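You operate a simulated robot arm through the tools that you are given. There is no shell and no other tool.

You run a simulated robot arm. Do the job below in one go: nothing can be reset, and whatever is moved stays where it is left.

TASK
Snug wheel nuts T, C and B with the blue 2 Nm wrench.
Fine: the wheel on the bench; stop at each click; wrench back on its rest; leave the other nuts. Set down upright: what you pick out.

The check looks at the end state, three seconds after you hand in, the way a careful person would. Anything else that was tipped, shoved, dropped, spilled or broken makes it a failure.

THE ROBOT
A 7-joint arm with a two-finger parallel gripper, fixed in place. Base frame: the origin is at the foot of the arm, x ahead of it, y to its left, z up. Units: m, degrees, N and s.
Its first joint turns from -166.0 to 166.0 degrees. Payload 4.4 kg.
Tool frame: the origin (TCP) lies between the finger pads and is the grasp point; the fingertips stand 0.023 m ahead of it; z points along the fingers, y is the line along which they close. The gripper opens to 0.094 m. The fingers are 0.038 m wide and 0.01 m thick; the gripper's body (0.054 by 0.096 m) begins 0.039 m behind the TCP.
Orientation is told as [roll, pitch, yaw] about the base's x, y, z axes, in that order, counted from this pose: with the fingers straight down and closing along the base's y, the tool's x points along the base's -x, its y along +y and its z along -z.

THE INTERFACE
- The arm moves only by the tool servo_tool. Its arguments are lists of equal length, an entry for each row: "linear": the shift along the tool's x, y, z in m, a list of three; "rot": the turn, a rotation vector about the tool's x, y, z in rad, a list of three. In form: {"linear": [[dx, dy, dz], ...], "rot": [[ax, ay, az], ...]}. A call has 1 to 20 rows; each row shifts and turns the commanded pose from where the row before left it, along the tool's axes as they then stand. "fingers" is the opening, from 0 (shut) to 1 (fully open), set as the call begins (left out, the last holds). Each row takes 0.2 s and may step no farther than 0.05 m and 8.6 degrees from the row before; otherwise, or with a gripper value out of range, the whole call is refused. A pose out of reach is approached as far as the arm can. The call stops where the force on the tool passes 40 N (or 10 N more than at its start, if that is more) or the arm is blocked; 0.2 s more then pass. The fingers move at their own pace (about 0.072 m/s each) and stop on an object; they squeeze with about 28 N. The grip force told is the motor's: it shows also when the fingers shut on nothing. Time passes only in rows, and 0.2 s behind the last, so rows that do not move let the fingers close. It gives the time, the measured TCP pose, the force on the tool (base axes), the opening and the grip force at its end, in the units of the frame above (readings bear some noise), with the torque about the TCP (base axes, N m) and any sound that the robot's microphone picked up.
- Cameras (640 x 400 px; columns grow to the right, rows downward): "scene" is fixed at [0.0486, 0.5015, 1.4531]; the picture's right is [-0.06, -1.00, 0.00], its down [-0.65, 0.04, -0.76] and it looks along [0.76, -0.05, -0.65] (base axes); focal length 314 px, centre (320, 200). "wrist" rides on the gripper at [0.086, 0.016, -0.074] in the tool frame; the picture's right is [-0.18, 0.98, 0.00], its down [-0.58, -0.11, -0.81] and it looks along [-0.79, -0.15, 0.59] (tool axes); focal length 243 px, centre (320, 200). There is no depth. A picture from a camera that has moved, and an enlarged one, comes with that camera's place and axes in the base frame and with its lens.
- grab_frame(camera): a new picture of that camera. It takes no simulated time.
- close_up(camera, box): a new picture of the part [left, top, right, bottom] of that camera's present view, enlarged. It takes no simulated time.
- hand_in(): hands the job in; it is judged then, once.

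Places have to be worked out from the pictures, the camera data and where the tool is seen. Open the gripper and draw the arm clear of the work before you hand the job in, unless the task says otherwise.

The tools are called after "Call:" as a command line: name --argument value ..., lists and objects as JSON in quotes. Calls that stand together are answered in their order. servo_tool: Moves the arm, as the interface text tells. Its arguments: {"type":"object","properties":{"linear":{"type":"array","items":{"type":"array","items":{"type":"number"}}},"rot":{"type":"array","items":{"type":"array","items":{"type":"number"}}},"fingers":{"type":"number"}},"required":["linear","rot"]} The other tools are called the same way: grab_frame (camera) takes a picture; close_up (camera, box) takes an enlarged picture of a part of a camera's view; hand_in () hands the job in.

At the start:

```text
t: 0.0
eef_pos: [0.5049, 0.527, 1.1885]
ee_rot: [0.1, -0.1, 0.0]
force: [0.3, 0.2, -0.1]
moment: [0.01, 0.0, -0.02]
grip_width: 0.0939
gripper_force: 0.0
```

scene: 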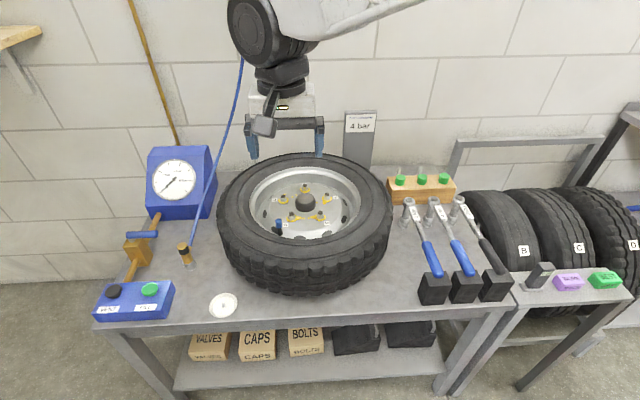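
wrist: 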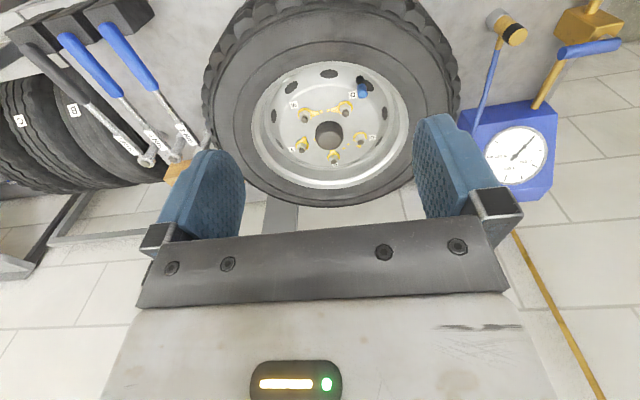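

The opening pictures show a wheel on the bench with five nuts and three wrenches on rests at the right. I'll look closer at the wheel and wrenches before moving.

Call:
close_up --camera "scene" --box '[250, 165, 370, 240]'

Call:
close_up --camera "scene" --box '[380, 160, 540, 310]'

Call:
close_up --camera "wrist" --box '[250, 60, 410, 190]'

Call:
close_up --camera "wrist" --box '[0, 0, 240, 200]'

```text
5.33 times, centred on (310, 202) of scene
camera zoom: at [0.0486, 0.5015, 1.4531], right [-0.06, -1.0, 0.0], down [-0.65, 0.04, -0.76], along [0.76, -0.05, -0.65], focal length 1677 px, centre (373, 187)
```

zoom: 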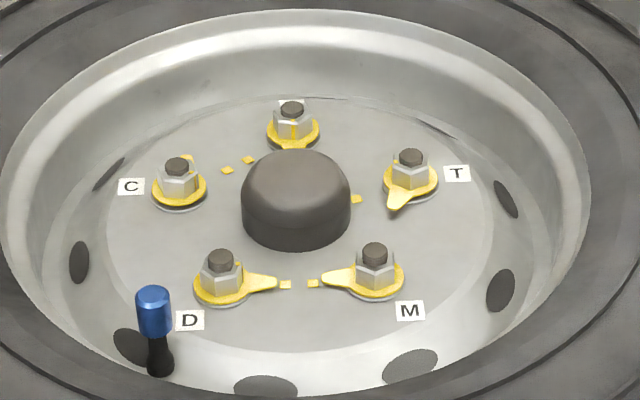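

```text
2.67 times, centred on (460, 235) of scene
camera zoom: at [0.0486, 0.5015, 1.4531], right [-0.06, -1.0, 0.0], down [-0.65, 0.04, -0.76], along [0.76, -0.05, -0.65], focal length 838 px, centre (-53, 107)
```

zoom: 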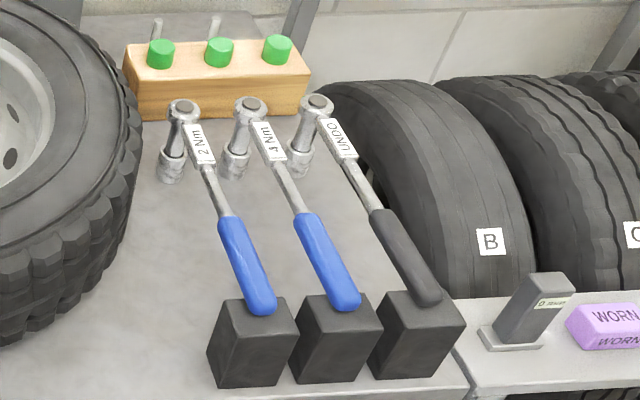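

```text
3.08 times, centred on (330, 125) of wrist
camera zoom: at [0.4196, 0.5436, 1.2623], right [0.18, 0.98, 0.0], down [0.58, -0.11, 0.81], along [0.79, -0.15, -0.59], focal length 746 px, centre (289, 431)
```

zoom: 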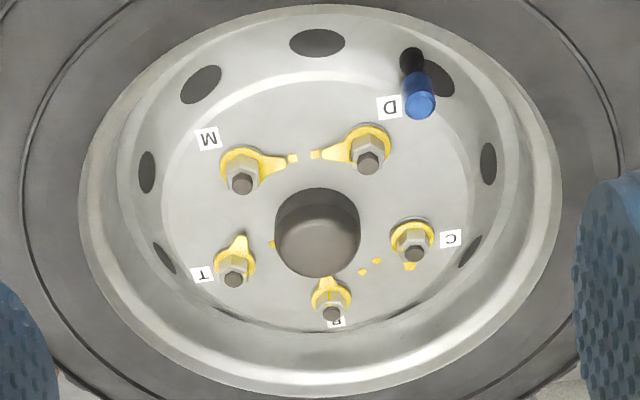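

```text
2.00 times, centred on (120, 100) of wrist
camera zoom: at [0.4196, 0.5436, 1.2623], right [0.18, 0.98, 0.0], down [0.58, -0.11, 0.81], along [0.79, -0.15, -0.59], focal length 485 px, centre (720, 400)
```

zoom: 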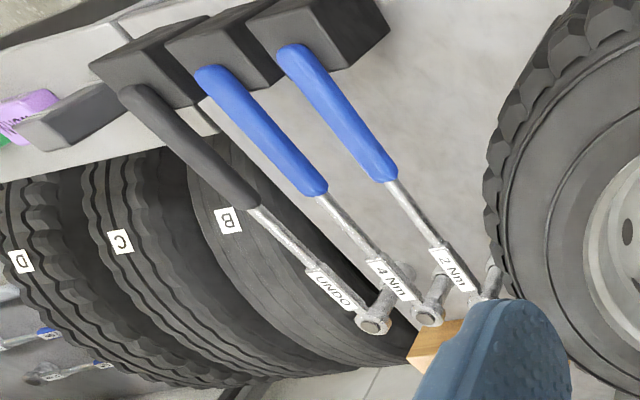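

The 2 Nm wrench is the one nearest the wheel. I make it lie along x at y≈0.17, handle end at x≈0.50 and head at x≈0.79, height about 0.80; the nut circle is centred near (0.763, 0.498) with stud tops around z≈0.845. T, C and B seem to have their pointers off the marks, and clockwise would bring them on. I'll shift the arm to the right, still high up, to see the wrench better.

Call:
servo_tool --linear '[[0, -0.05, 0], [0, -0.05, 0], [0, -0.05, 0], [0, -0.05, 0], [0, -0.05, 0], [0, -0.05, 0], [0, -0.05, 0], [0, 0, 0]]' --rot '[[0, 0, 0], [0, 0, 0], [0, 0, 0], [0, 0, 0], [0, 0, 0], [0, 0, 0], [0, 0, 0], [0, 0, 0]]' --fingers 1

Call:
grab_frame --camera "wrist"

Call:
grab_frame --camera "scene"

```text
t: 1.8
eef_pos: [0.5061, 0.1768, 1.188]
ee_rot: [0.0, 0.0, 0.1]
force: [0.4, -0.4, 0.0]
moment: [-0.02, 0.0, 0.01]
grip_width: 0.094
gripper_force: 0.0
```

```text
taken
camera wrist: at [0.42, 0.1931, 1.2635], right [0.18, 0.98, 0.0], down [0.58, -0.11, 0.81], along [0.79, -0.15, -0.59], focal length 243 px, centre (320, 200)
```

wrist: 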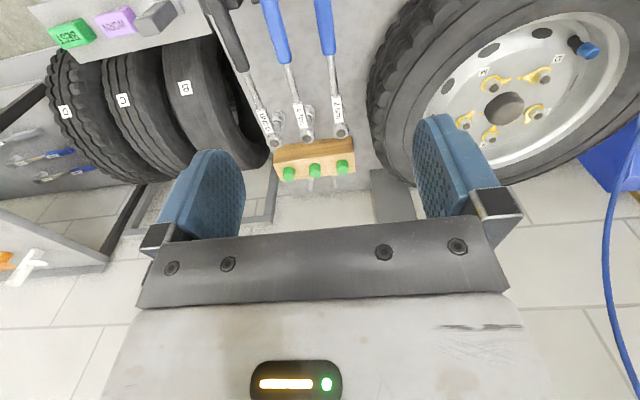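

```text
taken
```

scene: 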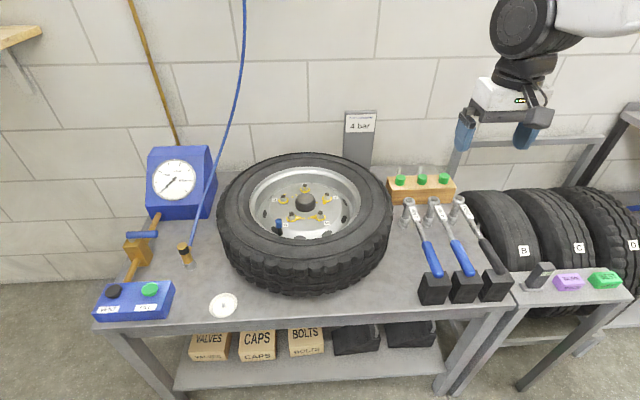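

The arm moved cleanly to y≈0.177 with no contact. I'll zoom in on the wrenches from both cameras to fix their line, heights and rests.

Call:
close_up --camera "wrist" --box '[190, 0, 370, 160]'

Call:
close_up --camera "scene" --box '[385, 180, 455, 310]'

Call:
close_up --camera "scene" --box '[200, 140, 400, 310]'

Call:
close_up --camera "scene" --box '[340, 105, 384, 135]'

```text
2.50 times, centred on (280, 80) of wrist
camera zoom: at [0.42, 0.1931, 1.2635], right [0.18, 0.98, 0.0], down [0.58, -0.11, 0.81], along [0.79, -0.15, -0.59], focal length 606 px, centre (420, 500)
```

zoom: 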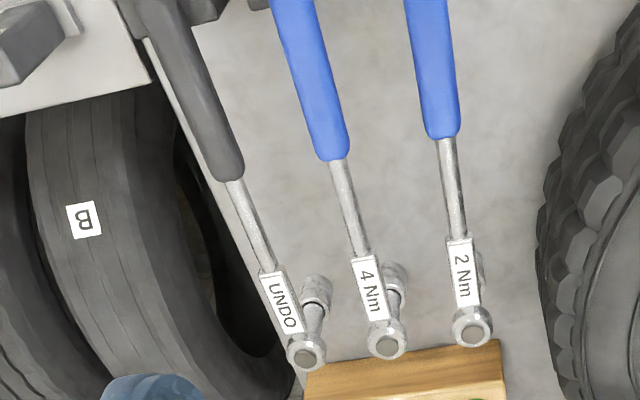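

```text
3.08 times, centred on (420, 245) of scene
camera zoom: at [0.0486, 0.5015, 1.4531], right [-0.06, -1.0, 0.0], down [-0.65, 0.04, -0.76], along [0.76, -0.05, -0.65], focal length 968 px, centre (12, 62)
```

zoom: 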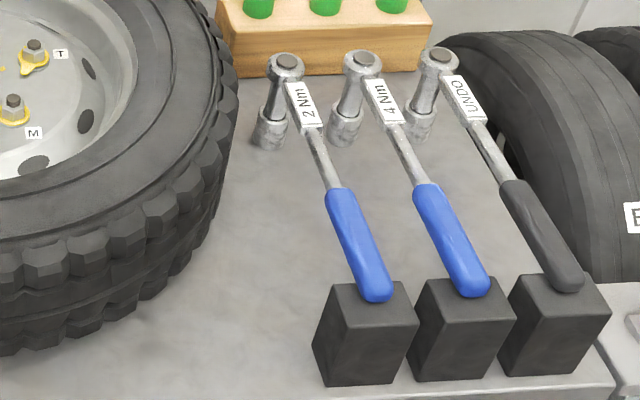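

```text
2.35 times, centred on (300, 225) of scene
camera zoom: at [0.0486, 0.5015, 1.4531], right [-0.06, -1.0, 0.0], down [-0.65, 0.04, -0.76], along [0.76, -0.05, -0.65], focal length 740 px, centre (367, 141)
```

zoom: 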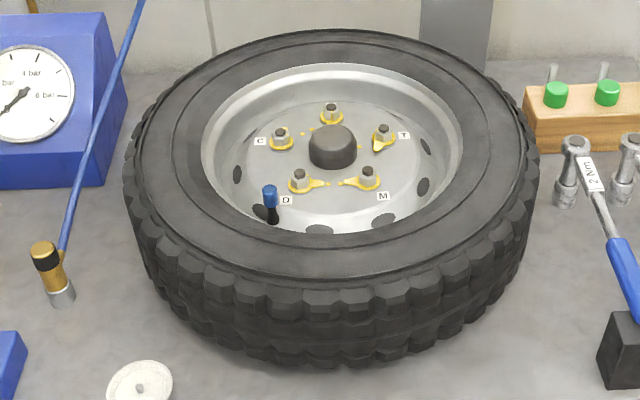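

```text
13.33 times, centred on (362, 120) of scene
camera zoom: at [0.0486, 0.5015, 1.4531], right [-0.06, -1.0, 0.0], down [-0.65, 0.04, -0.76], along [0.76, -0.05, -0.65], focal length 4192 px, centre (-240, 1267)
```

zoom: 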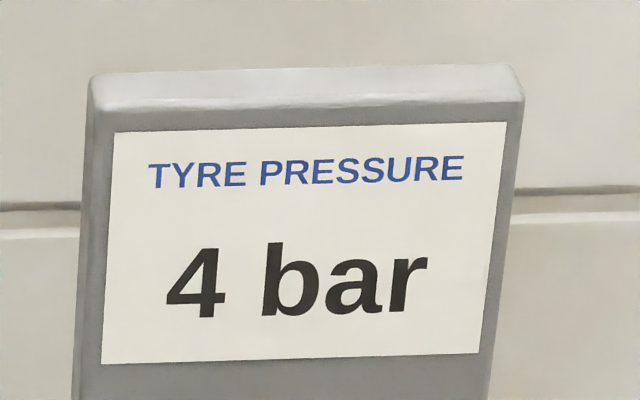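

Triangulating both views, the 2 Nm wrench lies along x at y≈0.1755, with the blue grip from x≈0.50 to 0.617, axis z≈0.80 and head at x≈0.784. The bench is at about z≈0.70. I'll move over the grip at x≈0.595, go partway down with a smaller opening, then check.

Call:
servo_tool --linear '[[-0.045, 0, 0], [-0.044, 0, 0], [0, -0.0013, 0.05], [0, 0, 0.05], [0, 0, 0.05], [0, 0, 0.05], [0, 0, 0.04], [0, 0, 0]]' --rot '[[0, 0, 0], [0, 0, 0], [0, 0, 0], [0, 0, 0], [0, 0, 0], [0, 0, 0], [0, 0, 0], [0, 0, 0]]' --fingers 0.7

Call:
grab_frame --camera "wrist"

Call:
grab_frame --camera "scene"

```text
t: 3.6
eef_pos: [0.5972, 0.1763, 0.9465]
ee_rot: [0.0, 0.0, 0.1]
force: [-0.2, 0.7, 0.7]
moment: [0.01, 0.03, -0.03]
grip_width: 0.0657
gripper_force: 0.0
```

```text
taken
camera wrist: at [0.5115, 0.1917, 1.0213], right [0.18, 0.98, 0.0], down [0.58, -0.11, 0.81], along [0.79, -0.15, -0.59], focal length 243 px, centre (320, 200)
```

wrist: 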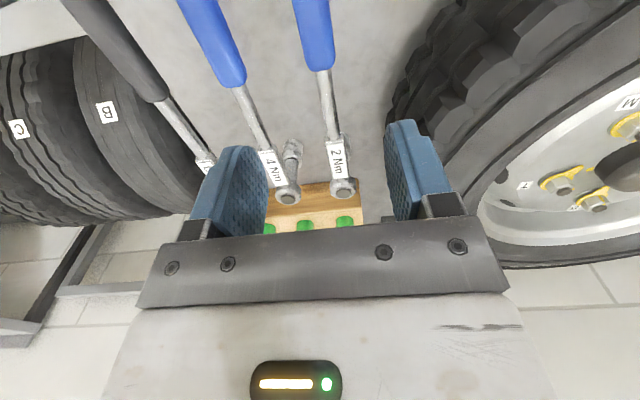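

```text
taken
```

scene: 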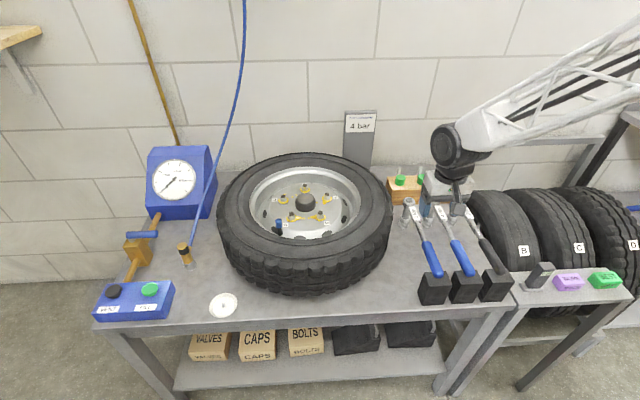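

The gripper is lined up over the grip (handle y≈0.175, grip joint at x≈0.616), with the right opening. I'll descend to about handle height, z≈0.80, in force-guarded steps.

Call:
servo_tool --linear '[[0, -0.001, 0.04], [0, 0, 0.04], [0, 0, 0.035], [0, 0, 0.02], [0, 0, 0.01], [0, 0, 0]]' --rot '[[0, 0, 0], [0, 0, 0], [0, 0, 0], [0, 0, 0], [0, 0, 0], [0, 0, 0]]'

Call:
grab_frame --camera "wrist"

Call:
close_up --camera "scene" --box '[385, 160, 505, 310]'

```text
t: 5.0
eef_pos: [0.5939, 0.1738, 0.8032]
ee_rot: [-0.1, 0.0, 0.1]
force: [0.5, 0.0, 0.2]
moment: [0.02, 0.01, -0.01]
grip_width: 0.0659
gripper_force: 0.1
```

```text
taken
camera wrist: at [0.5081, 0.1914, 0.8774], right [0.18, 0.98, 0.0], down [0.58, -0.11, 0.81], along [0.79, -0.15, -0.59], focal length 243 px, centre (320, 200)
```

wrist: 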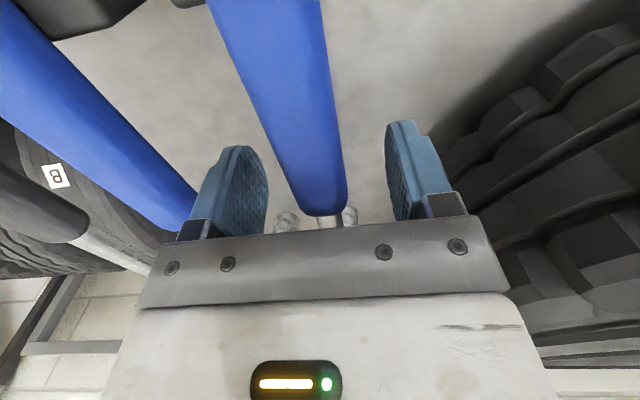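

```text
2.67 times, centred on (445, 235) of scene
camera zoom: at [0.0486, 0.5015, 1.4531], right [-0.06, -1.0, 0.0], down [-0.65, 0.04, -0.76], along [0.76, -0.05, -0.65], focal length 838 px, centre (-13, 107)
```

zoom: 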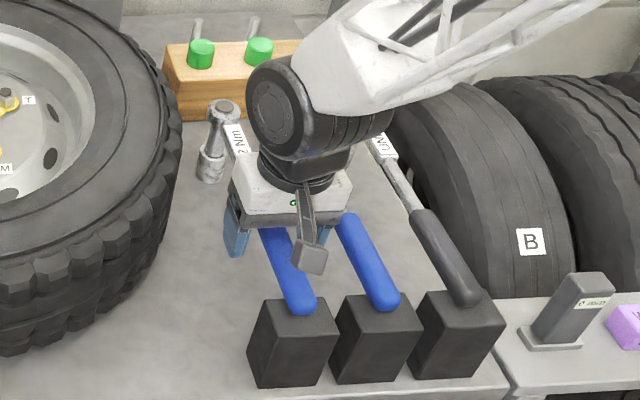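

The fingers straddle the blue grip with no contact, and the handle axis looks to be about 0.795. I'll drop 5 mm more and close on it.

Call:
servo_tool --linear '[[0, 0, 0.006], [0, 0, 0]]' --rot '[[0, 0, 0], [0, 0, 0]]'

Call:
servo_tool --linear '[[0, 0, 0], [0, 0, 0], [0, 0, 0], [0, 0, 0], [0, 0, 0]]' --rot '[[0, 0, 0], [0, 0, 0], [0, 0, 0], [0, 0, 0], [0, 0, 0]]' --fingers 0

Call:
grab_frame --camera "wrist"

Call:
close_up --camera "scene" --box '[385, 160, 505, 310]'

```text
t: 5.6
eef_pos: [0.5939, 0.1756, 0.7974]
ee_rot: [0.0, 0.0, 0.0]
force: [0.1, 0.6, -0.3]
moment: [-0.02, 0.0, 0.03]
grip_width: 0.0658
gripper_force: 0.0
```

```text
t: 6.8
eef_pos: [0.594, 0.1749, 0.7955]
ee_rot: [0.1, 0.0, 0.0]
force: [0.5, 0.5, -0.5]
moment: [0.0, 0.09, -0.41]
grip_width: 0.0258
gripper_force: 27.8
```

```text
taken
camera wrist: at [0.5087, 0.1913, 0.872], right [0.18, 0.98, 0.0], down [0.58, -0.11, 0.81], along [0.79, -0.15, -0.59], focal length 243 px, centre (320, 200)
```

wrist: 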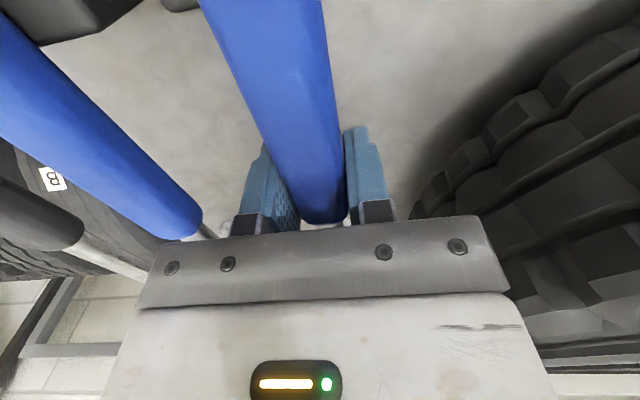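

```text
2.67 times, centred on (445, 235) of scene
camera zoom: at [0.0486, 0.5015, 1.4531], right [-0.06, -1.0, 0.0], down [-0.65, 0.04, -0.76], along [0.76, -0.05, -0.65], focal length 838 px, centre (-13, 107)
```

zoom: 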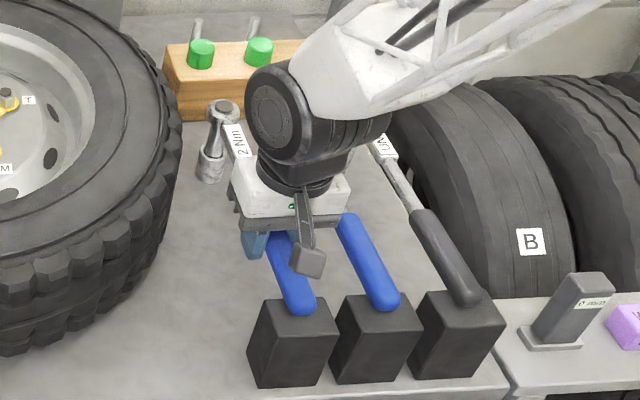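

The grip is firm at 25.8 mm and 28 N, with the TCP at (0.594, 0.175, 0.796), which I'll keep as the return pose. I'll lift a few centimetres and check the wrench doesn't droop.

Call:
servo_tool --linear '[[0, 0, -0.01], [0, 0, -0.01], [0, 0, -0.015], [0, 0, -0.015], [0, 0, 0]]' --rot '[[0, 0, 0], [0, 0, 0], [0, 0, 0], [0, 0, 0], [0, 0, 0]]'

Call:
grab_frame --camera "wrist"

Call:
close_up --camera "scene" --box '[385, 160, 505, 310]'

```text
t: 8.0
eef_pos: [0.5941, 0.1751, 0.8463]
ee_rot: [0.0, -0.1, 0.0]
force: [0.1, -0.5, -6.3]
moment: [-0.02, 0.5, 0.02]
grip_width: 0.0261
gripper_force: 28.2
```

```text
taken
camera wrist: at [0.5083, 0.1917, 0.9215], right [0.18, 0.98, 0.0], down [0.58, -0.11, 0.81], along [0.79, -0.15, -0.59], focal length 243 px, centre (320, 200)
```

wrist: 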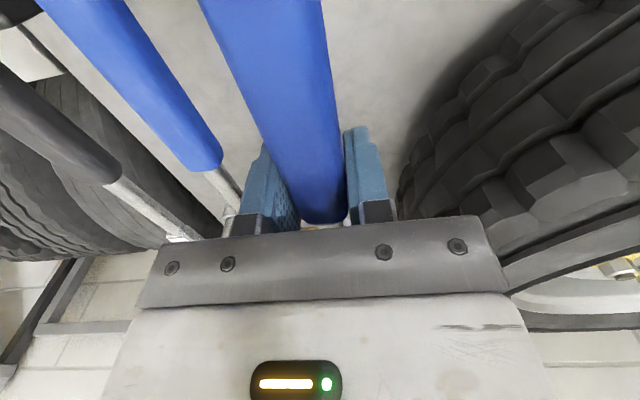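

```text
2.67 times, centred on (445, 235) of scene
camera zoom: at [0.0486, 0.5015, 1.4531], right [-0.06, -1.0, 0.0], down [-0.65, 0.04, -0.76], along [0.76, -0.05, -0.65], focal length 838 px, centre (-13, 107)
```

zoom: 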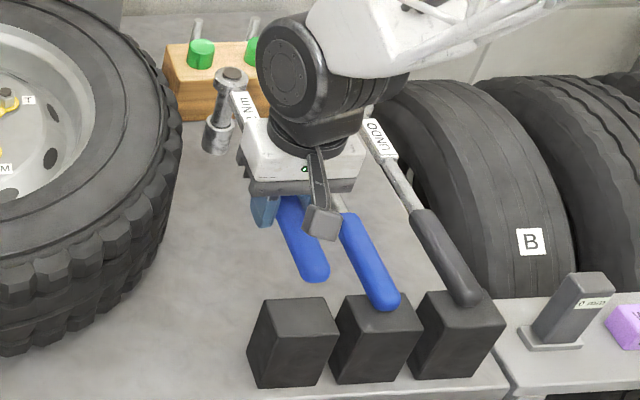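

The wrench hangs level in the grip: about 6.3 N and 0.5 N·m, so its mass centre is about 8 cm ahead. Next I'll lift to z≈1.02, carry it left over the tyre and pre-turn the handle by +25° for a clockwise sweep on T.

Call:
servo_tool --linear '[[0, 0, -0.044], [0, 0, -0.044], [0, 0, -0.044], [0, 0, -0.042], [0, 0.04, 0], [0, 0.04, 0], [0, 0.04, 0], [-0.02, 0.0355, 0], [0, 0, 0]]' --rot '[[0, 0, 0], [0, 0, 0], [0, 0, 0], [0, 0, 0], [0, 0, 0], [0, 0, 0], [0, 0, 0], [0, 0, 0], [0, 0, 0]]'

Call:
servo_tool --linear '[[0, 0, 0], [0, 0, 0], [0, 0, 0], [0, 0, 0], [0, 0, 0]]' --rot '[[0, 0, -0.109], [0, 0, -0.109], [0, 0, -0.109], [0, 0, -0.1093], [0, 0, 0]]'

Call:
grab_frame --camera "wrist"

Call:
grab_frame --camera "scene"

Call:
close_up --camera "scene" --box '[260, 130, 370, 230]'

```text
t: 10.0
eef_pos: [0.6141, 0.3325, 1.0189]
ee_rot: [0.0, 0.0, 0.0]
force: [0.5, 0.1, -6.3]
moment: [0.02, 0.51, -0.01]
grip_width: 0.0258
gripper_force: 28.1
```

```text
t: 11.2
eef_pos: [0.6141, 0.3314, 1.02]
ee_rot: [0.0, 0.1, 25.1]
force: [0.4, -0.6, -5.9]
moment: [-0.2, 0.42, 0.02]
grip_width: 0.0257
gripper_force: 28.2
```

```text
taken
camera wrist: at [0.5301, 0.309, 1.095], right [-0.25, 0.97, 0.0], down [0.57, 0.15, 0.81], along [0.78, 0.2, -0.59], focal length 243 px, centre (320, 200)
```

wrist: 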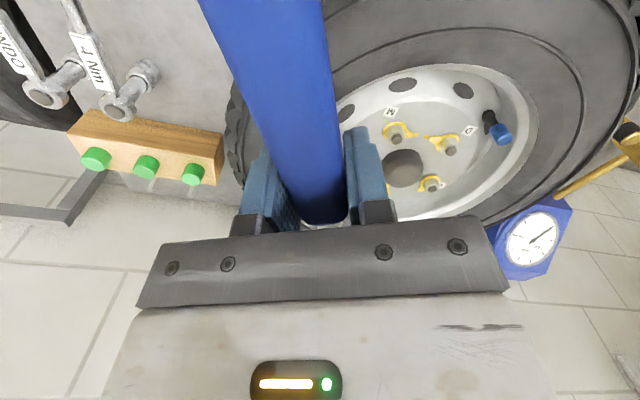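

```text
taken
```

scene: 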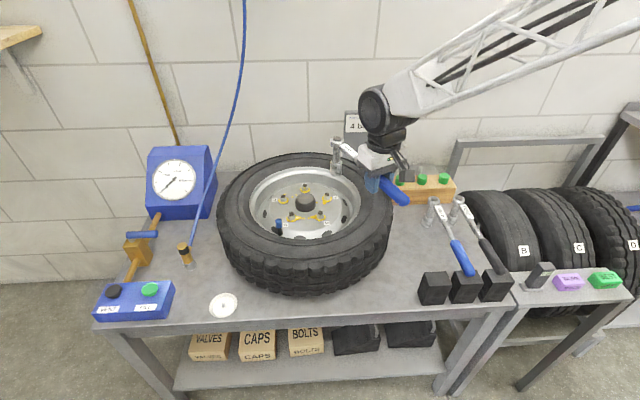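

```text
4.00 times, centred on (315, 180) of scene
camera zoom: at [0.0486, 0.5015, 1.4531], right [-0.06, -1.0, 0.0], down [-0.65, 0.04, -0.76], along [0.76, -0.05, -0.65], focal length 1258 px, centre (340, 280)
```

zoom: 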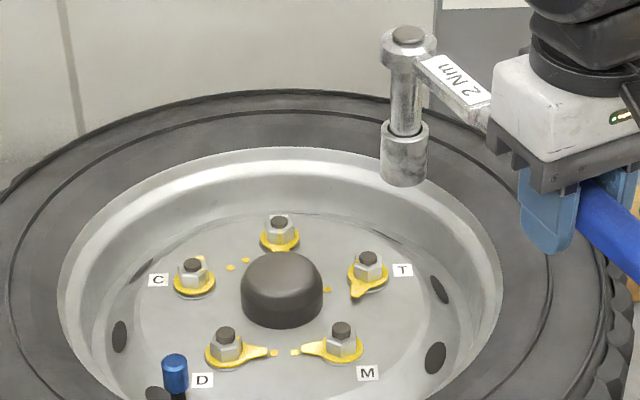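

The wrench is stable. Fitting both camera views gives a wrench head 0.187 m from the TCP and a socket mouth about 0.097 m below it. T sits at about (0.783, 0.434), C (0.783, 0.567) and B (0.831, 0.500), with stud tops at z≈0.845. I'll zoom in hard on the nuts to see their hex angles and pointers.

Call:
close_up --camera "scene" --box '[310, 185, 342, 205]'

Call:
close_up --camera "scene" --box '[270, 185, 302, 205]'

Call:
close_up --camera "scene" --box '[289, 178, 321, 198]'

Call:
close_up --camera "scene" --box '[345, 135, 377, 180]'

Call:
close_up --camera "wrist" --box '[370, 80, 520, 220]'

```text
16.00 times, centred on (326, 195) of scene
camera zoom: at [0.0486, 0.5015, 1.4531], right [-0.06, -1.0, 0.0], down [-0.65, 0.04, -0.76], along [0.76, -0.05, -0.65], focal length 5031 px, centre (224, 280)
```

zoom: 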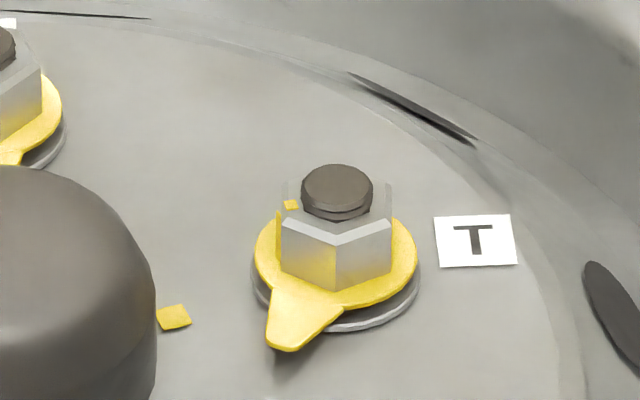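

```text
16.00 times, centred on (286, 195) of scene
camera zoom: at [0.0486, 0.5015, 1.4531], right [-0.06, -1.0, 0.0], down [-0.65, 0.04, -0.76], along [0.76, -0.05, -0.65], focal length 5031 px, centre (864, 280)
```

zoom: 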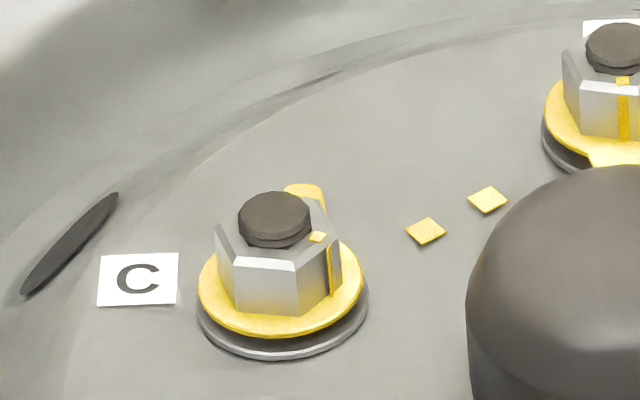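

```text
16.00 times, centred on (305, 188) of scene
camera zoom: at [0.0486, 0.5015, 1.4531], right [-0.06, -1.0, 0.0], down [-0.65, 0.04, -0.76], along [0.76, -0.05, -0.65], focal length 5031 px, centre (560, 392)
```

zoom: 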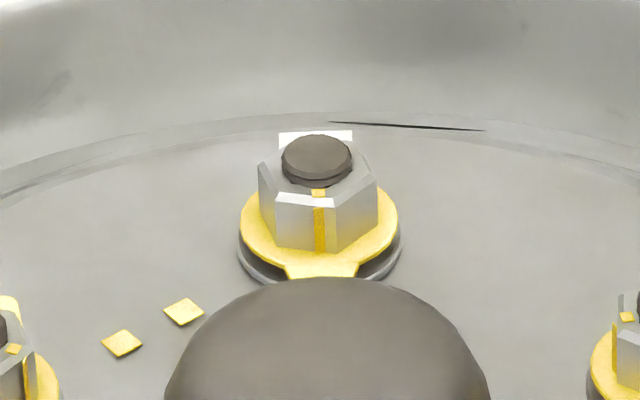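

```text
8.89 times, centred on (361, 158) of scene
camera zoom: at [0.0486, 0.5015, 1.4531], right [-0.06, -1.0, 0.0], down [-0.65, 0.04, -0.76], along [0.76, -0.05, -0.65], focal length 2795 px, centre (-44, 578)
```

zoom: 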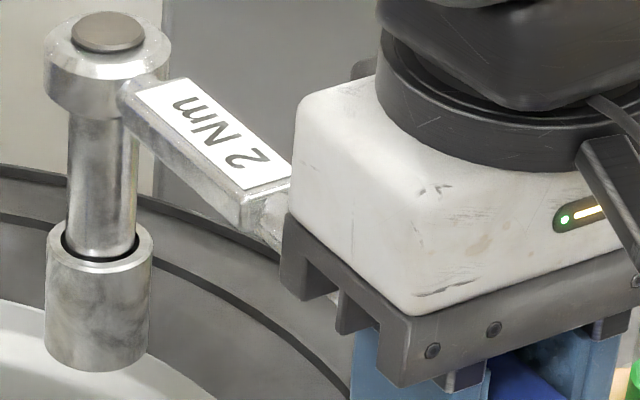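

```text
2.86 times, centred on (445, 150) of wrist
camera zoom: at [0.5301, 0.309, 1.095], right [-0.25, 0.97, 0.0], down [0.57, 0.15, 0.81], along [0.78, 0.2, -0.59], focal length 693 px, centre (-37, 343)
```

zoom: 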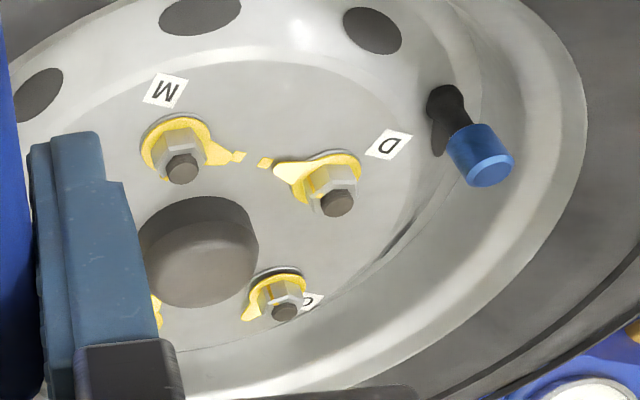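

T's hex has a corner facing the camera, so a handle yaw of about +25° lines up square with one of its flats. I'll shift the socket over T's axis and drop until its mouth is roughly 1 cm above the stud, then look again.

Call:
servo_tool --linear '[[-0.0098, 0.0206, 0], [0, 0, 0.02], [0, 0, 0.02], [0, 0, 0.015], [0, 0, 0.01], [0, 0, 0]]' --rot '[[0, 0, 0], [0, 0, 0], [0, 0, 0], [0, 0, 0], [0, 0, 0], [0, 0, 0]]'

Call:
close_up --camera "scene" --box '[290, 150, 370, 210]'

Call:
grab_frame --camera "wrist"

```text
t: 12.6
eef_pos: [0.6149, 0.3531, 0.9547]
ee_rot: [-0.1, 0.1, 25.0]
force: [0.0, 0.2, -6.1]
moment: [-0.2, 0.45, 0.01]
grip_width: 0.0261
gripper_force: 28.0
```

```text
6.67 times, centred on (330, 180) of scene
camera zoom: at [0.0486, 0.5015, 1.4531], right [-0.06, -1.0, 0.0], down [-0.65, 0.04, -0.76], along [0.76, -0.05, -0.65], focal length 2096 px, centre (253, 333)
```

zoom: 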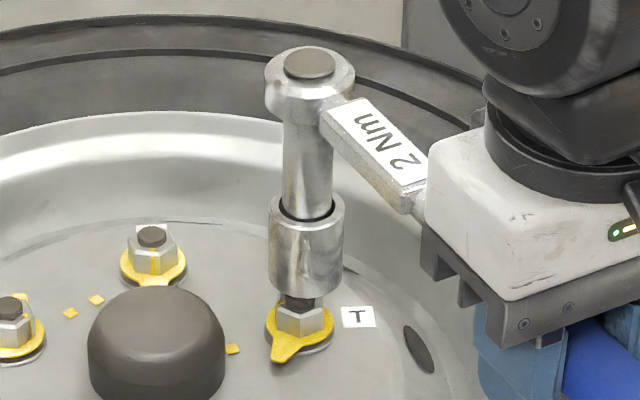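

```text
taken
camera wrist: at [0.5298, 0.3311, 1.0305], right [-0.25, 0.97, 0.0], down [0.57, 0.15, 0.81], along [0.78, 0.2, -0.59], focal length 243 px, centre (320, 200)
```

wrist: 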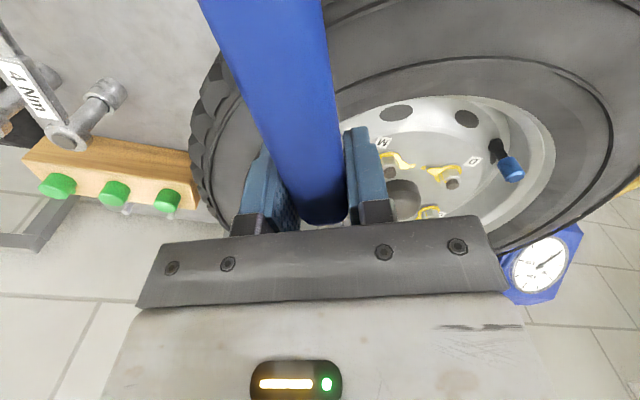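

The mouth is about 12–13 mm above the stud. It lines up in x but sits about 2 mm too far to −y, so I'll correct that and lower in small steps to where the hex should engage, watching the force.

Call:
servo_tool --linear '[[-0.0009, 0.002, 0], [0, 0, 0.005], [0, 0, 0.004], [0, 0, 0.003], [0, 0, 0]]' --rot '[[0, 0, 0], [0, 0, 0], [0, 0, 0], [0, 0, 0], [0, 0, 0]]'

Call:
close_up --camera "scene" --box '[300, 165, 356, 205]'

```text
t: 13.8
eef_pos: [0.6137, 0.355, 0.9427]
ee_rot: [-0.1, -0.1, 24.9]
force: [0.8, -0.2, -6.1]
moment: [-0.2, 0.45, 0.04]
grip_width: 0.0261
gripper_force: 27.9
```

```text
10.00 times, centred on (328, 185) of scene
camera zoom: at [0.0486, 0.5015, 1.4531], right [-0.06, -1.0, 0.0], down [-0.65, 0.04, -0.76], along [0.76, -0.05, -0.65], focal length 3144 px, centre (240, 350)
```

zoom: 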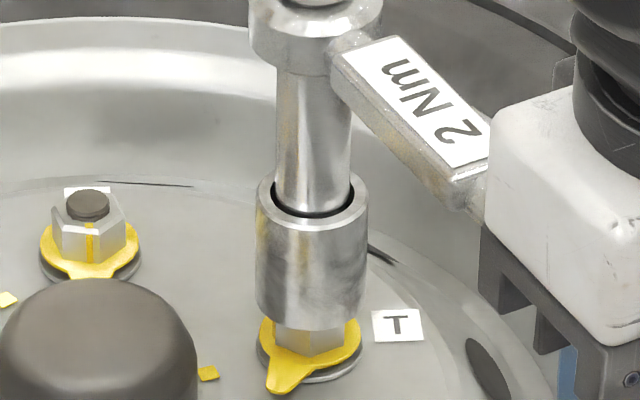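

The socket now looks centred over T, with its mouth just at the stud top. I'll continue down gently toward the hex.

Call:
servo_tool --linear '[[0, 0, 0.003], [0, 0, 0.003], [0, 0, 0.002], [0, 0, 0]]' --rot '[[0, 0, 0], [0, 0, 0], [0, 0, 0], [0, 0, 0]]'

Call:
close_up --camera "scene" --box '[300, 165, 356, 205]'

```text
t: 14.8
eef_pos: [0.6138, 0.3553, 0.9358]
ee_rot: [-0.1, -0.1, 25.0]
force: [7.8, 2.4, 0.2]
moment: [0.57, -1.42, -0.13]
grip_width: 0.0256
gripper_force: 28.6
```

```text
10.00 times, centred on (328, 185) of scene
camera zoom: at [0.0486, 0.5015, 1.4531], right [-0.06, -1.0, 0.0], down [-0.65, 0.04, -0.76], along [0.76, -0.05, -0.65], focal length 3144 px, centre (240, 350)
```

zoom: 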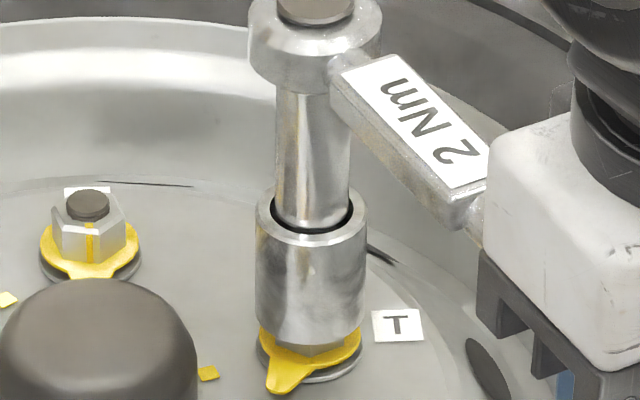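

Contact at the mouth pushes the wrench toward +x/+y, so the nut is slightly farther out than the socket axis. I'll ease up a millimetre, shift about 1.5 mm outward along the handle line, and read the force.

Call:
servo_tool --linear '[[-0.0015, 0, -0.0015], [0, 0, 0]]' --rot '[[0, 0, 0], [0, 0, 0]]'

Call:
servo_tool --linear '[[0, 0, 0.0015], [0, 0, 0.001], [0, 0, 0]]' --rot '[[0, 0, 0], [0, 0, 0], [0, 0, 0]]'

```text
t: 15.4
eef_pos: [0.6164, 0.3547, 0.9361]
ee_rot: [0.0, 0.2, 25.0]
force: [-0.4, 1.5, -5.8]
moment: [-0.22, 0.46, -0.02]
grip_width: 0.0258
gripper_force: 28.0
```

```text
t: 16.2
eef_pos: [0.6149, 0.3561, 0.9339]
ee_rot: [0.0, 0.0, 25.0]
force: [0.7, -1.0, -5.4]
moment: [-0.34, 0.49, -0.21]
grip_width: 0.0258
gripper_force: 27.7
```

The contact has cleared and the socket is sliding down freely. I'll continue lowering in 2 mm steps.

Call:
servo_tool --linear '[[0, 0, 0.002], [0, 0, 0.002], [0, 0, 0]]' --rot '[[0, 0, 0], [0, 0, 0], [0, 0, 0]]'

Call:
close_up --camera "scene" --box '[300, 165, 356, 205]'

```text
t: 17.0
eef_pos: [0.6169, 0.3562, 0.9303]
ee_rot: [-0.1, 0.0, 25.0]
force: [2.5, -4.1, -4.7]
moment: [-0.52, -0.07, -0.92]
grip_width: 0.0261
gripper_force: 27.7
```

```text
10.00 times, centred on (328, 185) of scene
camera zoom: at [0.0486, 0.5015, 1.4531], right [-0.06, -1.0, 0.0], down [-0.65, 0.04, -0.76], along [0.76, -0.05, -0.65], focal length 3144 px, centre (240, 350)
```

zoom: 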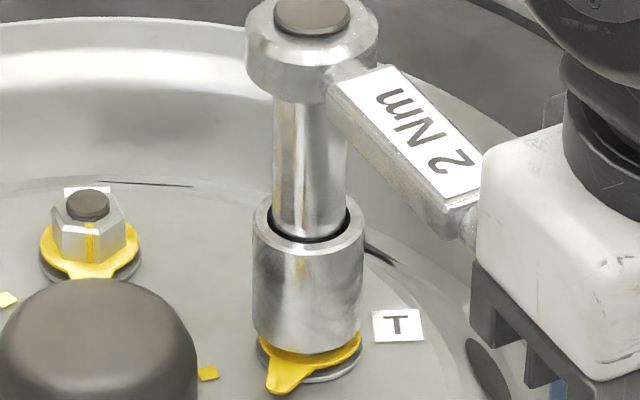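

The socket is entering well over the hex, but about 5 N pushes it toward −y, so it's slightly too far to +y. I'll shift −1 mm in tool y and keep lowering.

Call:
servo_tool --linear '[[0, -0.001, 0], [0, 0, 0.002], [0, 0, 0]]' --rot '[[0, 0, 0], [0, 0, 0], [0, 0, 0]]'

Call:
close_up --camera "scene" --box '[300, 165, 356, 205]'

```text
t: 17.8
eef_pos: [0.6163, 0.356, 0.9281]
ee_rot: [0.0, 0.1, 25.0]
force: [0.6, 0.1, -6.6]
moment: [-0.23, 0.44, 0.03]
grip_width: 0.026
gripper_force: 27.4
```

```text
10.00 times, centred on (328, 185) of scene
camera zoom: at [0.0486, 0.5015, 1.4531], right [-0.06, -1.0, 0.0], down [-0.65, 0.04, -0.76], along [0.76, -0.05, -0.65], focal length 3144 px, centre (240, 350)
```

zoom: 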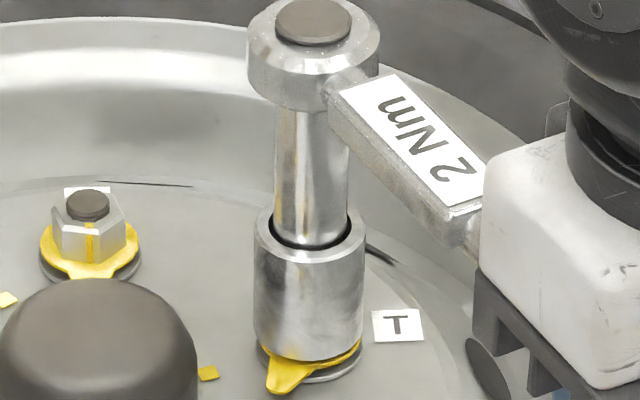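

Side load is now zero, so the socket is coaxial with T. I'll lower another 3 mm to seat fully on the hex.

Call:
servo_tool --linear '[[0, 0, 0.0015], [0, 0, 0.0015], [0, 0, 0]]' --rot '[[0, 0, 0], [0, 0, 0], [0, 0, 0]]'

Call:
close_up --camera "scene" --box '[300, 165, 356, 205]'

```text
t: 18.6
eef_pos: [0.6158, 0.3561, 0.9241]
ee_rot: [0.0, 0.0, 25.0]
force: [0.5, 0.4, -6.2]
moment: [-0.24, 0.43, 0.0]
grip_width: 0.0256
gripper_force: 27.9
```

```text
10.00 times, centred on (328, 185) of scene
camera zoom: at [0.0486, 0.5015, 1.4531], right [-0.06, -1.0, 0.0], down [-0.65, 0.04, -0.76], along [0.76, -0.05, -0.65], focal length 3144 px, centre (240, 350)
```

zoom: 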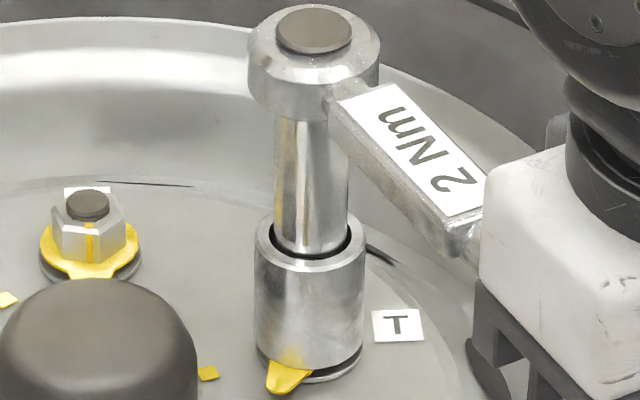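

T's socket is fully down with no side load. I'll start turning clockwise about the nut axis (R≈0.187 m), a small arc first to confirm the nut turns freely.

Call:
servo_tool --linear '[[-0.00023, 0.00935, 0], [-0.00023, 0.00935, 0], [-0.00023, 0.00935, 0], [0, 0, 0]]' --rot '[[0, 0, 0.05], [0, 0, 0.05], [0, 0, 0.05], [0, 0, 0]]'

Call:
close_up --camera "scene" --box '[300, 165, 356, 205]'

```text
t: 19.6
eef_pos: [0.6067, 0.3824, 0.9252]
ee_rot: [0.0, 0.0, 16.5]
force: [-0.3, -0.4, -6.1]
moment: [-0.15, 0.47, 0.13]
grip_width: 0.026
gripper_force: 28.0
```

```text
10.00 times, centred on (328, 185) of scene
camera zoom: at [0.0486, 0.5015, 1.4531], right [-0.06, -1.0, 0.0], down [-0.65, 0.04, -0.76], along [0.76, -0.05, -0.65], focal length 3144 px, centre (240, 350)
```

zoom: 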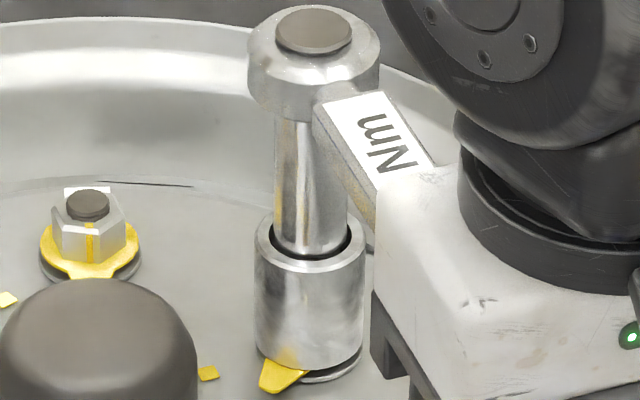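

The pointer is turning with the socket at negligible torque (0.13 N·m). I'll continue clockwise another ~11°.

Call:
servo_tool --linear '[[-0.00023, 0.00935, 0], [-0.00023, 0.00935, 0], [-0.00023, 0.00935, 0], [-0.00023, 0.00935, 0], [0, 0, 0]]' --rot '[[0, 0, 0.05], [0, 0, 0.05], [0, 0, 0.05], [0, 0, 0.05], [0, 0, 0]]'

Call:
close_up --camera "scene" --box '[300, 165, 356, 205]'

```text
t: 20.8
eef_pos: [0.5987, 0.4195, 0.925]
ee_rot: [0.0, 0.0, 4.8]
force: [10.0, -9.0, -7.4]
moment: [-0.73, -0.08, -0.98]
grip_width: 0.0261
gripper_force: 28.2
```

```text
10.00 times, centred on (328, 185) of scene
camera zoom: at [0.0486, 0.5015, 1.4531], right [-0.06, -1.0, 0.0], down [-0.65, 0.04, -0.76], along [0.76, -0.05, -0.65], focal length 3144 px, centre (240, 350)
```

zoom: 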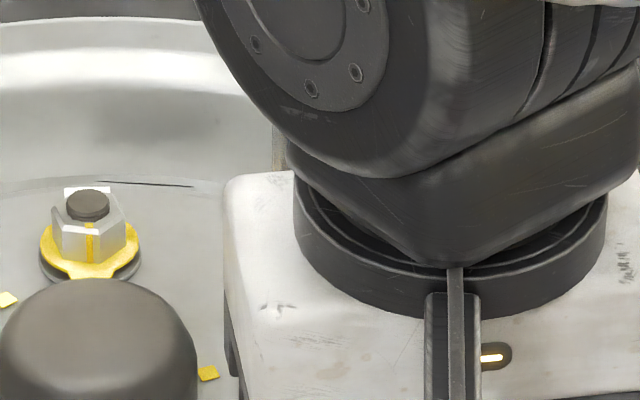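

Torque is building (about 0.85 N·m about the nut) with no click yet, but there's an unnecessary side load of about (10, −9) N. I'll relieve it with a sub-millimetre shift before continuing in small steps.

Call:
servo_tool --linear '[[-0.0008, -0.0006, 0], [0, 0, 0]]' --rot '[[0, 0, 0], [0, 0, 0]]'

```text
t: 21.4
eef_pos: [0.5997, 0.4188, 0.9253]
ee_rot: [0.0, 0.1, 4.9]
force: [-0.5, -2.7, -6.6]
moment: [-0.17, 0.55, 0.11]
grip_width: 0.0259
gripper_force: 28.2
```

Side load is relieved and the nut torque is about 0.6 N·m. I'll continue clockwise in ~1.7° rows, checking for the click.

Call:
servo_tool --linear '[[-8e-05, 0.0055, 0], [-8e-05, 0.0055, 0], [0, 0, 0]]' --rot '[[0, 0, 0.03], [0, 0, 0.03], [0, 0, 0]]'

```text
t: 22.2
eef_pos: [0.5997, 0.4302, 0.9249]
ee_rot: [0.0, 0.0, 1.4]
force: [0.7, -6.4, -6.6]
moment: [-0.51, 0.33, -0.31]
grip_width: 0.0259
gripper_force: 27.6
```

Torque is up to about 0.9 N·m, rising smoothly at roughly 0.085 N·m per degree. I'll carry on with the same small steps.

Call:
servo_tool --linear '[[-8e-05, 0.0054, 0], [-8e-05, 0.0054, 0], [0, 0, 0]]' --rot '[[0, 0, 0.03], [0, 0, 0.03], [0, 0, 0]]'

```text
t: 23.0
eef_pos: [0.5981, 0.4397, 0.9254]
ee_rot: [0.1, -0.1, -1.9]
force: [-0.4, 0.1, -5.7]
moment: [0.04, 0.51, 1.02]
grip_width: 0.0259
gripper_force: 28.1
```

Nut torque is now about 1.0 N·m at yaw −1.9°, no click yet. Continuing with a slightly larger tangential feed.

Call:
servo_tool --linear '[[-8e-05, 0.0058, 0], [-8e-05, 0.0058, 0], [0, 0, 0]]' --rot '[[0, 0, 0.03], [0, 0, 0.03], [0, 0, 0]]'

```text
t: 23.8
eef_pos: [0.6004, 0.452, 0.9247]
ee_rot: [0.1, 0.0, -5.4]
force: [0.6, -7.3, -9.2]
moment: [-0.48, 0.73, -0.22]
grip_width: 0.026
gripper_force: 28.1
```

About 1.13 N·m after 30° of turn and still no click. I'll continue, with a closer watch as it nears 2 N·m.

Call:
servo_tool --linear '[[-8e-05, 0.0056, 0], [-8e-05, 0.0056, 0], [0, 0, 0]]' --rot '[[0, 0, 0.03], [0, 0, 0.03], [0, 0, 0]]'

Call:
grab_frame --camera "wrist"

```text
t: 24.6
eef_pos: [0.6016, 0.4629, 0.9259]
ee_rot: [0.0, 0.0, -8.9]
force: [4.1, -4.8, -4.5]
moment: [-0.45, -0.25, 0.38]
grip_width: 0.0259
gripper_force: 28.1
```

```text
taken
camera wrist: at [0.5189, 0.4916, 1.0008], right [0.33, 0.94, 0.0], down [0.56, -0.2, 0.81], along [0.76, -0.27, -0.59], focal length 243 px, centre (320, 200)
```

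wrist: 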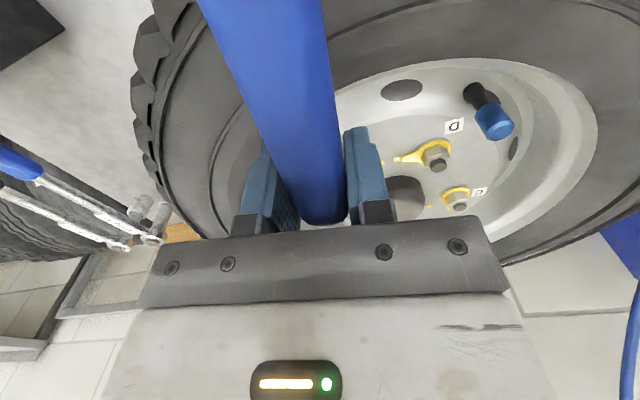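

Nut torque is about 1.15 N·m at 34° of turn. I'll go on in ~1.1° rows, since the mark should be close.

Call:
servo_tool --linear '[[-0.0004, 0.0038, 0], [-4e-05, 0.0038, 0], [0, 0, 0]]' --rot '[[0, 0, 0.02], [0, 0, 0.02], [0, 0, 0]]'

```text
t: 25.4
eef_pos: [0.6032, 0.4712, 0.9246]
ee_rot: [0.0, -0.1, -11.1]
force: [3.6, -5.1, -7.8]
moment: [-0.31, 0.43, 0.6]
grip_width: 0.026
gripper_force: 27.9
```

Now about 1.4 N·m at 36°, climbing. Another ~2.3° in small rows.

Call:
servo_tool --linear '[[-0.0002, 0.0038, 0], [-4e-05, 0.0038, 0], [0, 0, 0]]' --rot '[[0, 0, 0.02], [0, 0, 0.02], [0, 0, 0]]'

```text
t: 26.2
eef_pos: [0.6041, 0.4773, 0.9252]
ee_rot: [-0.1, 0.0, -13.5]
force: [-0.7, -6.3, -5.1]
moment: [-0.48, 0.43, 0.25]
grip_width: 0.0257
gripper_force: 28.2
```

About 1.43 N·m at 38.4°, still no click. Continuing the same way.

Call:
servo_tool --linear '[[-4e-05, 0.0038, 0], [-4e-05, 0.0038, 0], [0, 0, 0]]' --rot '[[0, 0, 0.02], [0, 0, 0.02], [0, 0, 0]]'

```text
t: 27.0
eef_pos: [0.6059, 0.4842, 0.9245]
ee_rot: [0.1, 0.0, -15.7]
force: [0.4, -4.2, -5.7]
moment: [-0.24, 0.34, 0.84]
grip_width: 0.0258
gripper_force: 28.2
```

About 1.58 N·m at 40.7°. Continuing in ~2.3° calls.

Call:
servo_tool --linear '[[-4e-05, 0.0039, 0], [-4e-05, 0.0039, 0], [0, 0, 0]]' --rot '[[0, 0, 0.02], [0, 0, 0.02], [0, 0, 0]]'

```text
t: 27.8
eef_pos: [0.6088, 0.493, 0.9246]
ee_rot: [0.0, 0.0, -18.0]
force: [-0.7, -10.5, -5.6]
moment: [-0.8, 0.35, -0.24]
grip_width: 0.0261
gripper_force: 28.3
```

About 1.67 N·m at 43° with smooth loading. Next small arc.

Call:
servo_tool --linear '[[-4e-05, 0.0037, 0], [-4e-05, 0.0037, 0], [0, 0, 0]]' --rot '[[0, 0, 0.02], [0, 0, 0.02], [0, 0, 0]]'

```text
t: 28.6
eef_pos: [0.6119, 0.4988, 0.9252]
ee_rot: [-0.1, 0.1, -20.2]
force: [9.9, -13.3, -11.8]
moment: [-0.6, 0.61, -0.14]
grip_width: 0.0261
gripper_force: 28.2
```

Axial side load has built up to about 14 N along the handle, so I'll move 1 mm outward while continuing the turn.

Call:
servo_tool --linear '[[-0.001, 0, 0], [-4e-05, 0.0037, 0], [0, 0, 0]]' --rot '[[0, 0, 0], [0, 0, 0.02], [0, 0, 0]]'

```text
t: 29.4
eef_pos: [0.6119, 0.5032, 0.9238]
ee_rot: [0.0, 0.1, -21.5]
force: [-3.4, -4.6, -4.1]
moment: [-0.32, 0.53, 0.53]
grip_width: 0.026
gripper_force: 28.0
```

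Nut torque reads about 1.56 N·m at 46.5°. I'll look to see where T's pointer is and whether the handle is still square in the fingers.

Call:
grab_frame --camera "scene"

Call:
close_up --camera "scene" --box '[270, 140, 370, 220]'

Call:
grab_frame --camera "wrist"

```text
taken
```

scene: 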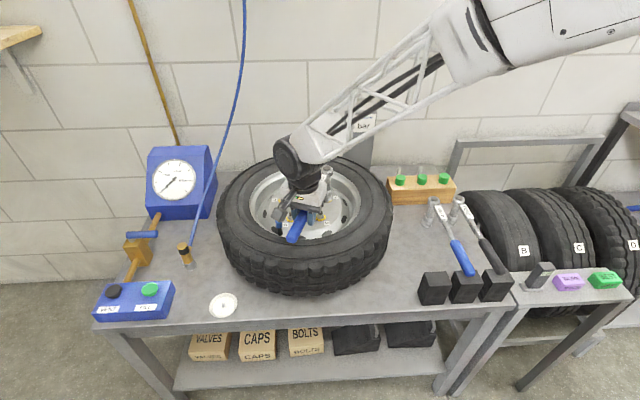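

```text
5.00 times, centred on (320, 180) of scene
camera zoom: at [0.0486, 0.5015, 1.4531], right [-0.06, -1.0, 0.0], down [-0.65, 0.04, -0.76], along [0.76, -0.05, -0.65], focal length 1572 px, centre (320, 300)
```

zoom: 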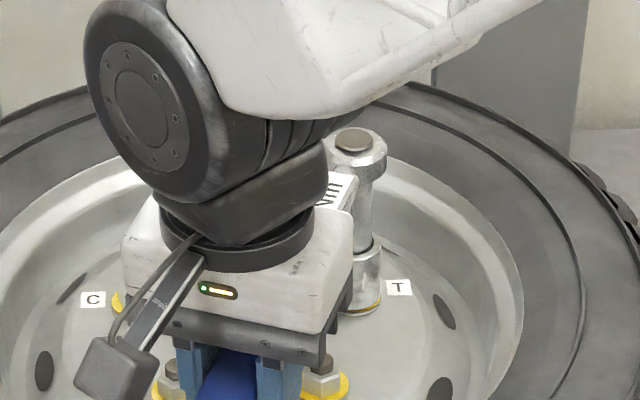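

```text
taken
camera wrist: at [0.5394, 0.5491, 1.0], right [0.53, 0.85, 0.0], down [0.5, -0.31, 0.81], along [0.68, -0.43, -0.59], focal length 243 px, centre (320, 200)
```

wrist: 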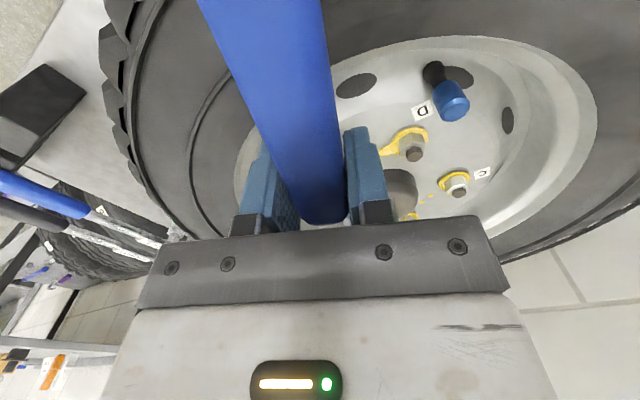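

The handle is still square in the grip and everything else is undisturbed; T's pointer is hidden. I'll keep turning in small steps, watching for the click.

Call:
servo_tool --linear '[[-4e-05, 0.0038, 0], [-4e-05, 0.0038, 0], [0, 0, 0]]' --rot '[[0, 0, 0.02], [0, 0, 0.02], [0, 0, 0]]'

```text
t: 30.2
eef_pos: [0.6158, 0.5108, 0.9239]
ee_rot: [0.0, 0.0, -23.7]
force: [-1.2, -9.2, -7.2]
moment: [-0.55, 0.67, 0.13]
grip_width: 0.0258
gripper_force: 28.3
```

About 1.8 N·m at 48.7°, close now. One more short arc.

Call:
servo_tool --linear '[[-4e-05, 0.0038, 0], [0, 0, 0]]' --rot '[[0, 0, 0.02], [0, 0, 0]]'

```text
t: 30.8
eef_pos: [0.6175, 0.5134, 0.9259]
ee_rot: [0.0, -0.1, -25.0]
force: [-0.4, -4.1, -6.3]
moment: [-0.12, 0.52, -0.65]
grip_width: 0.0258
gripper_force: 27.8
```

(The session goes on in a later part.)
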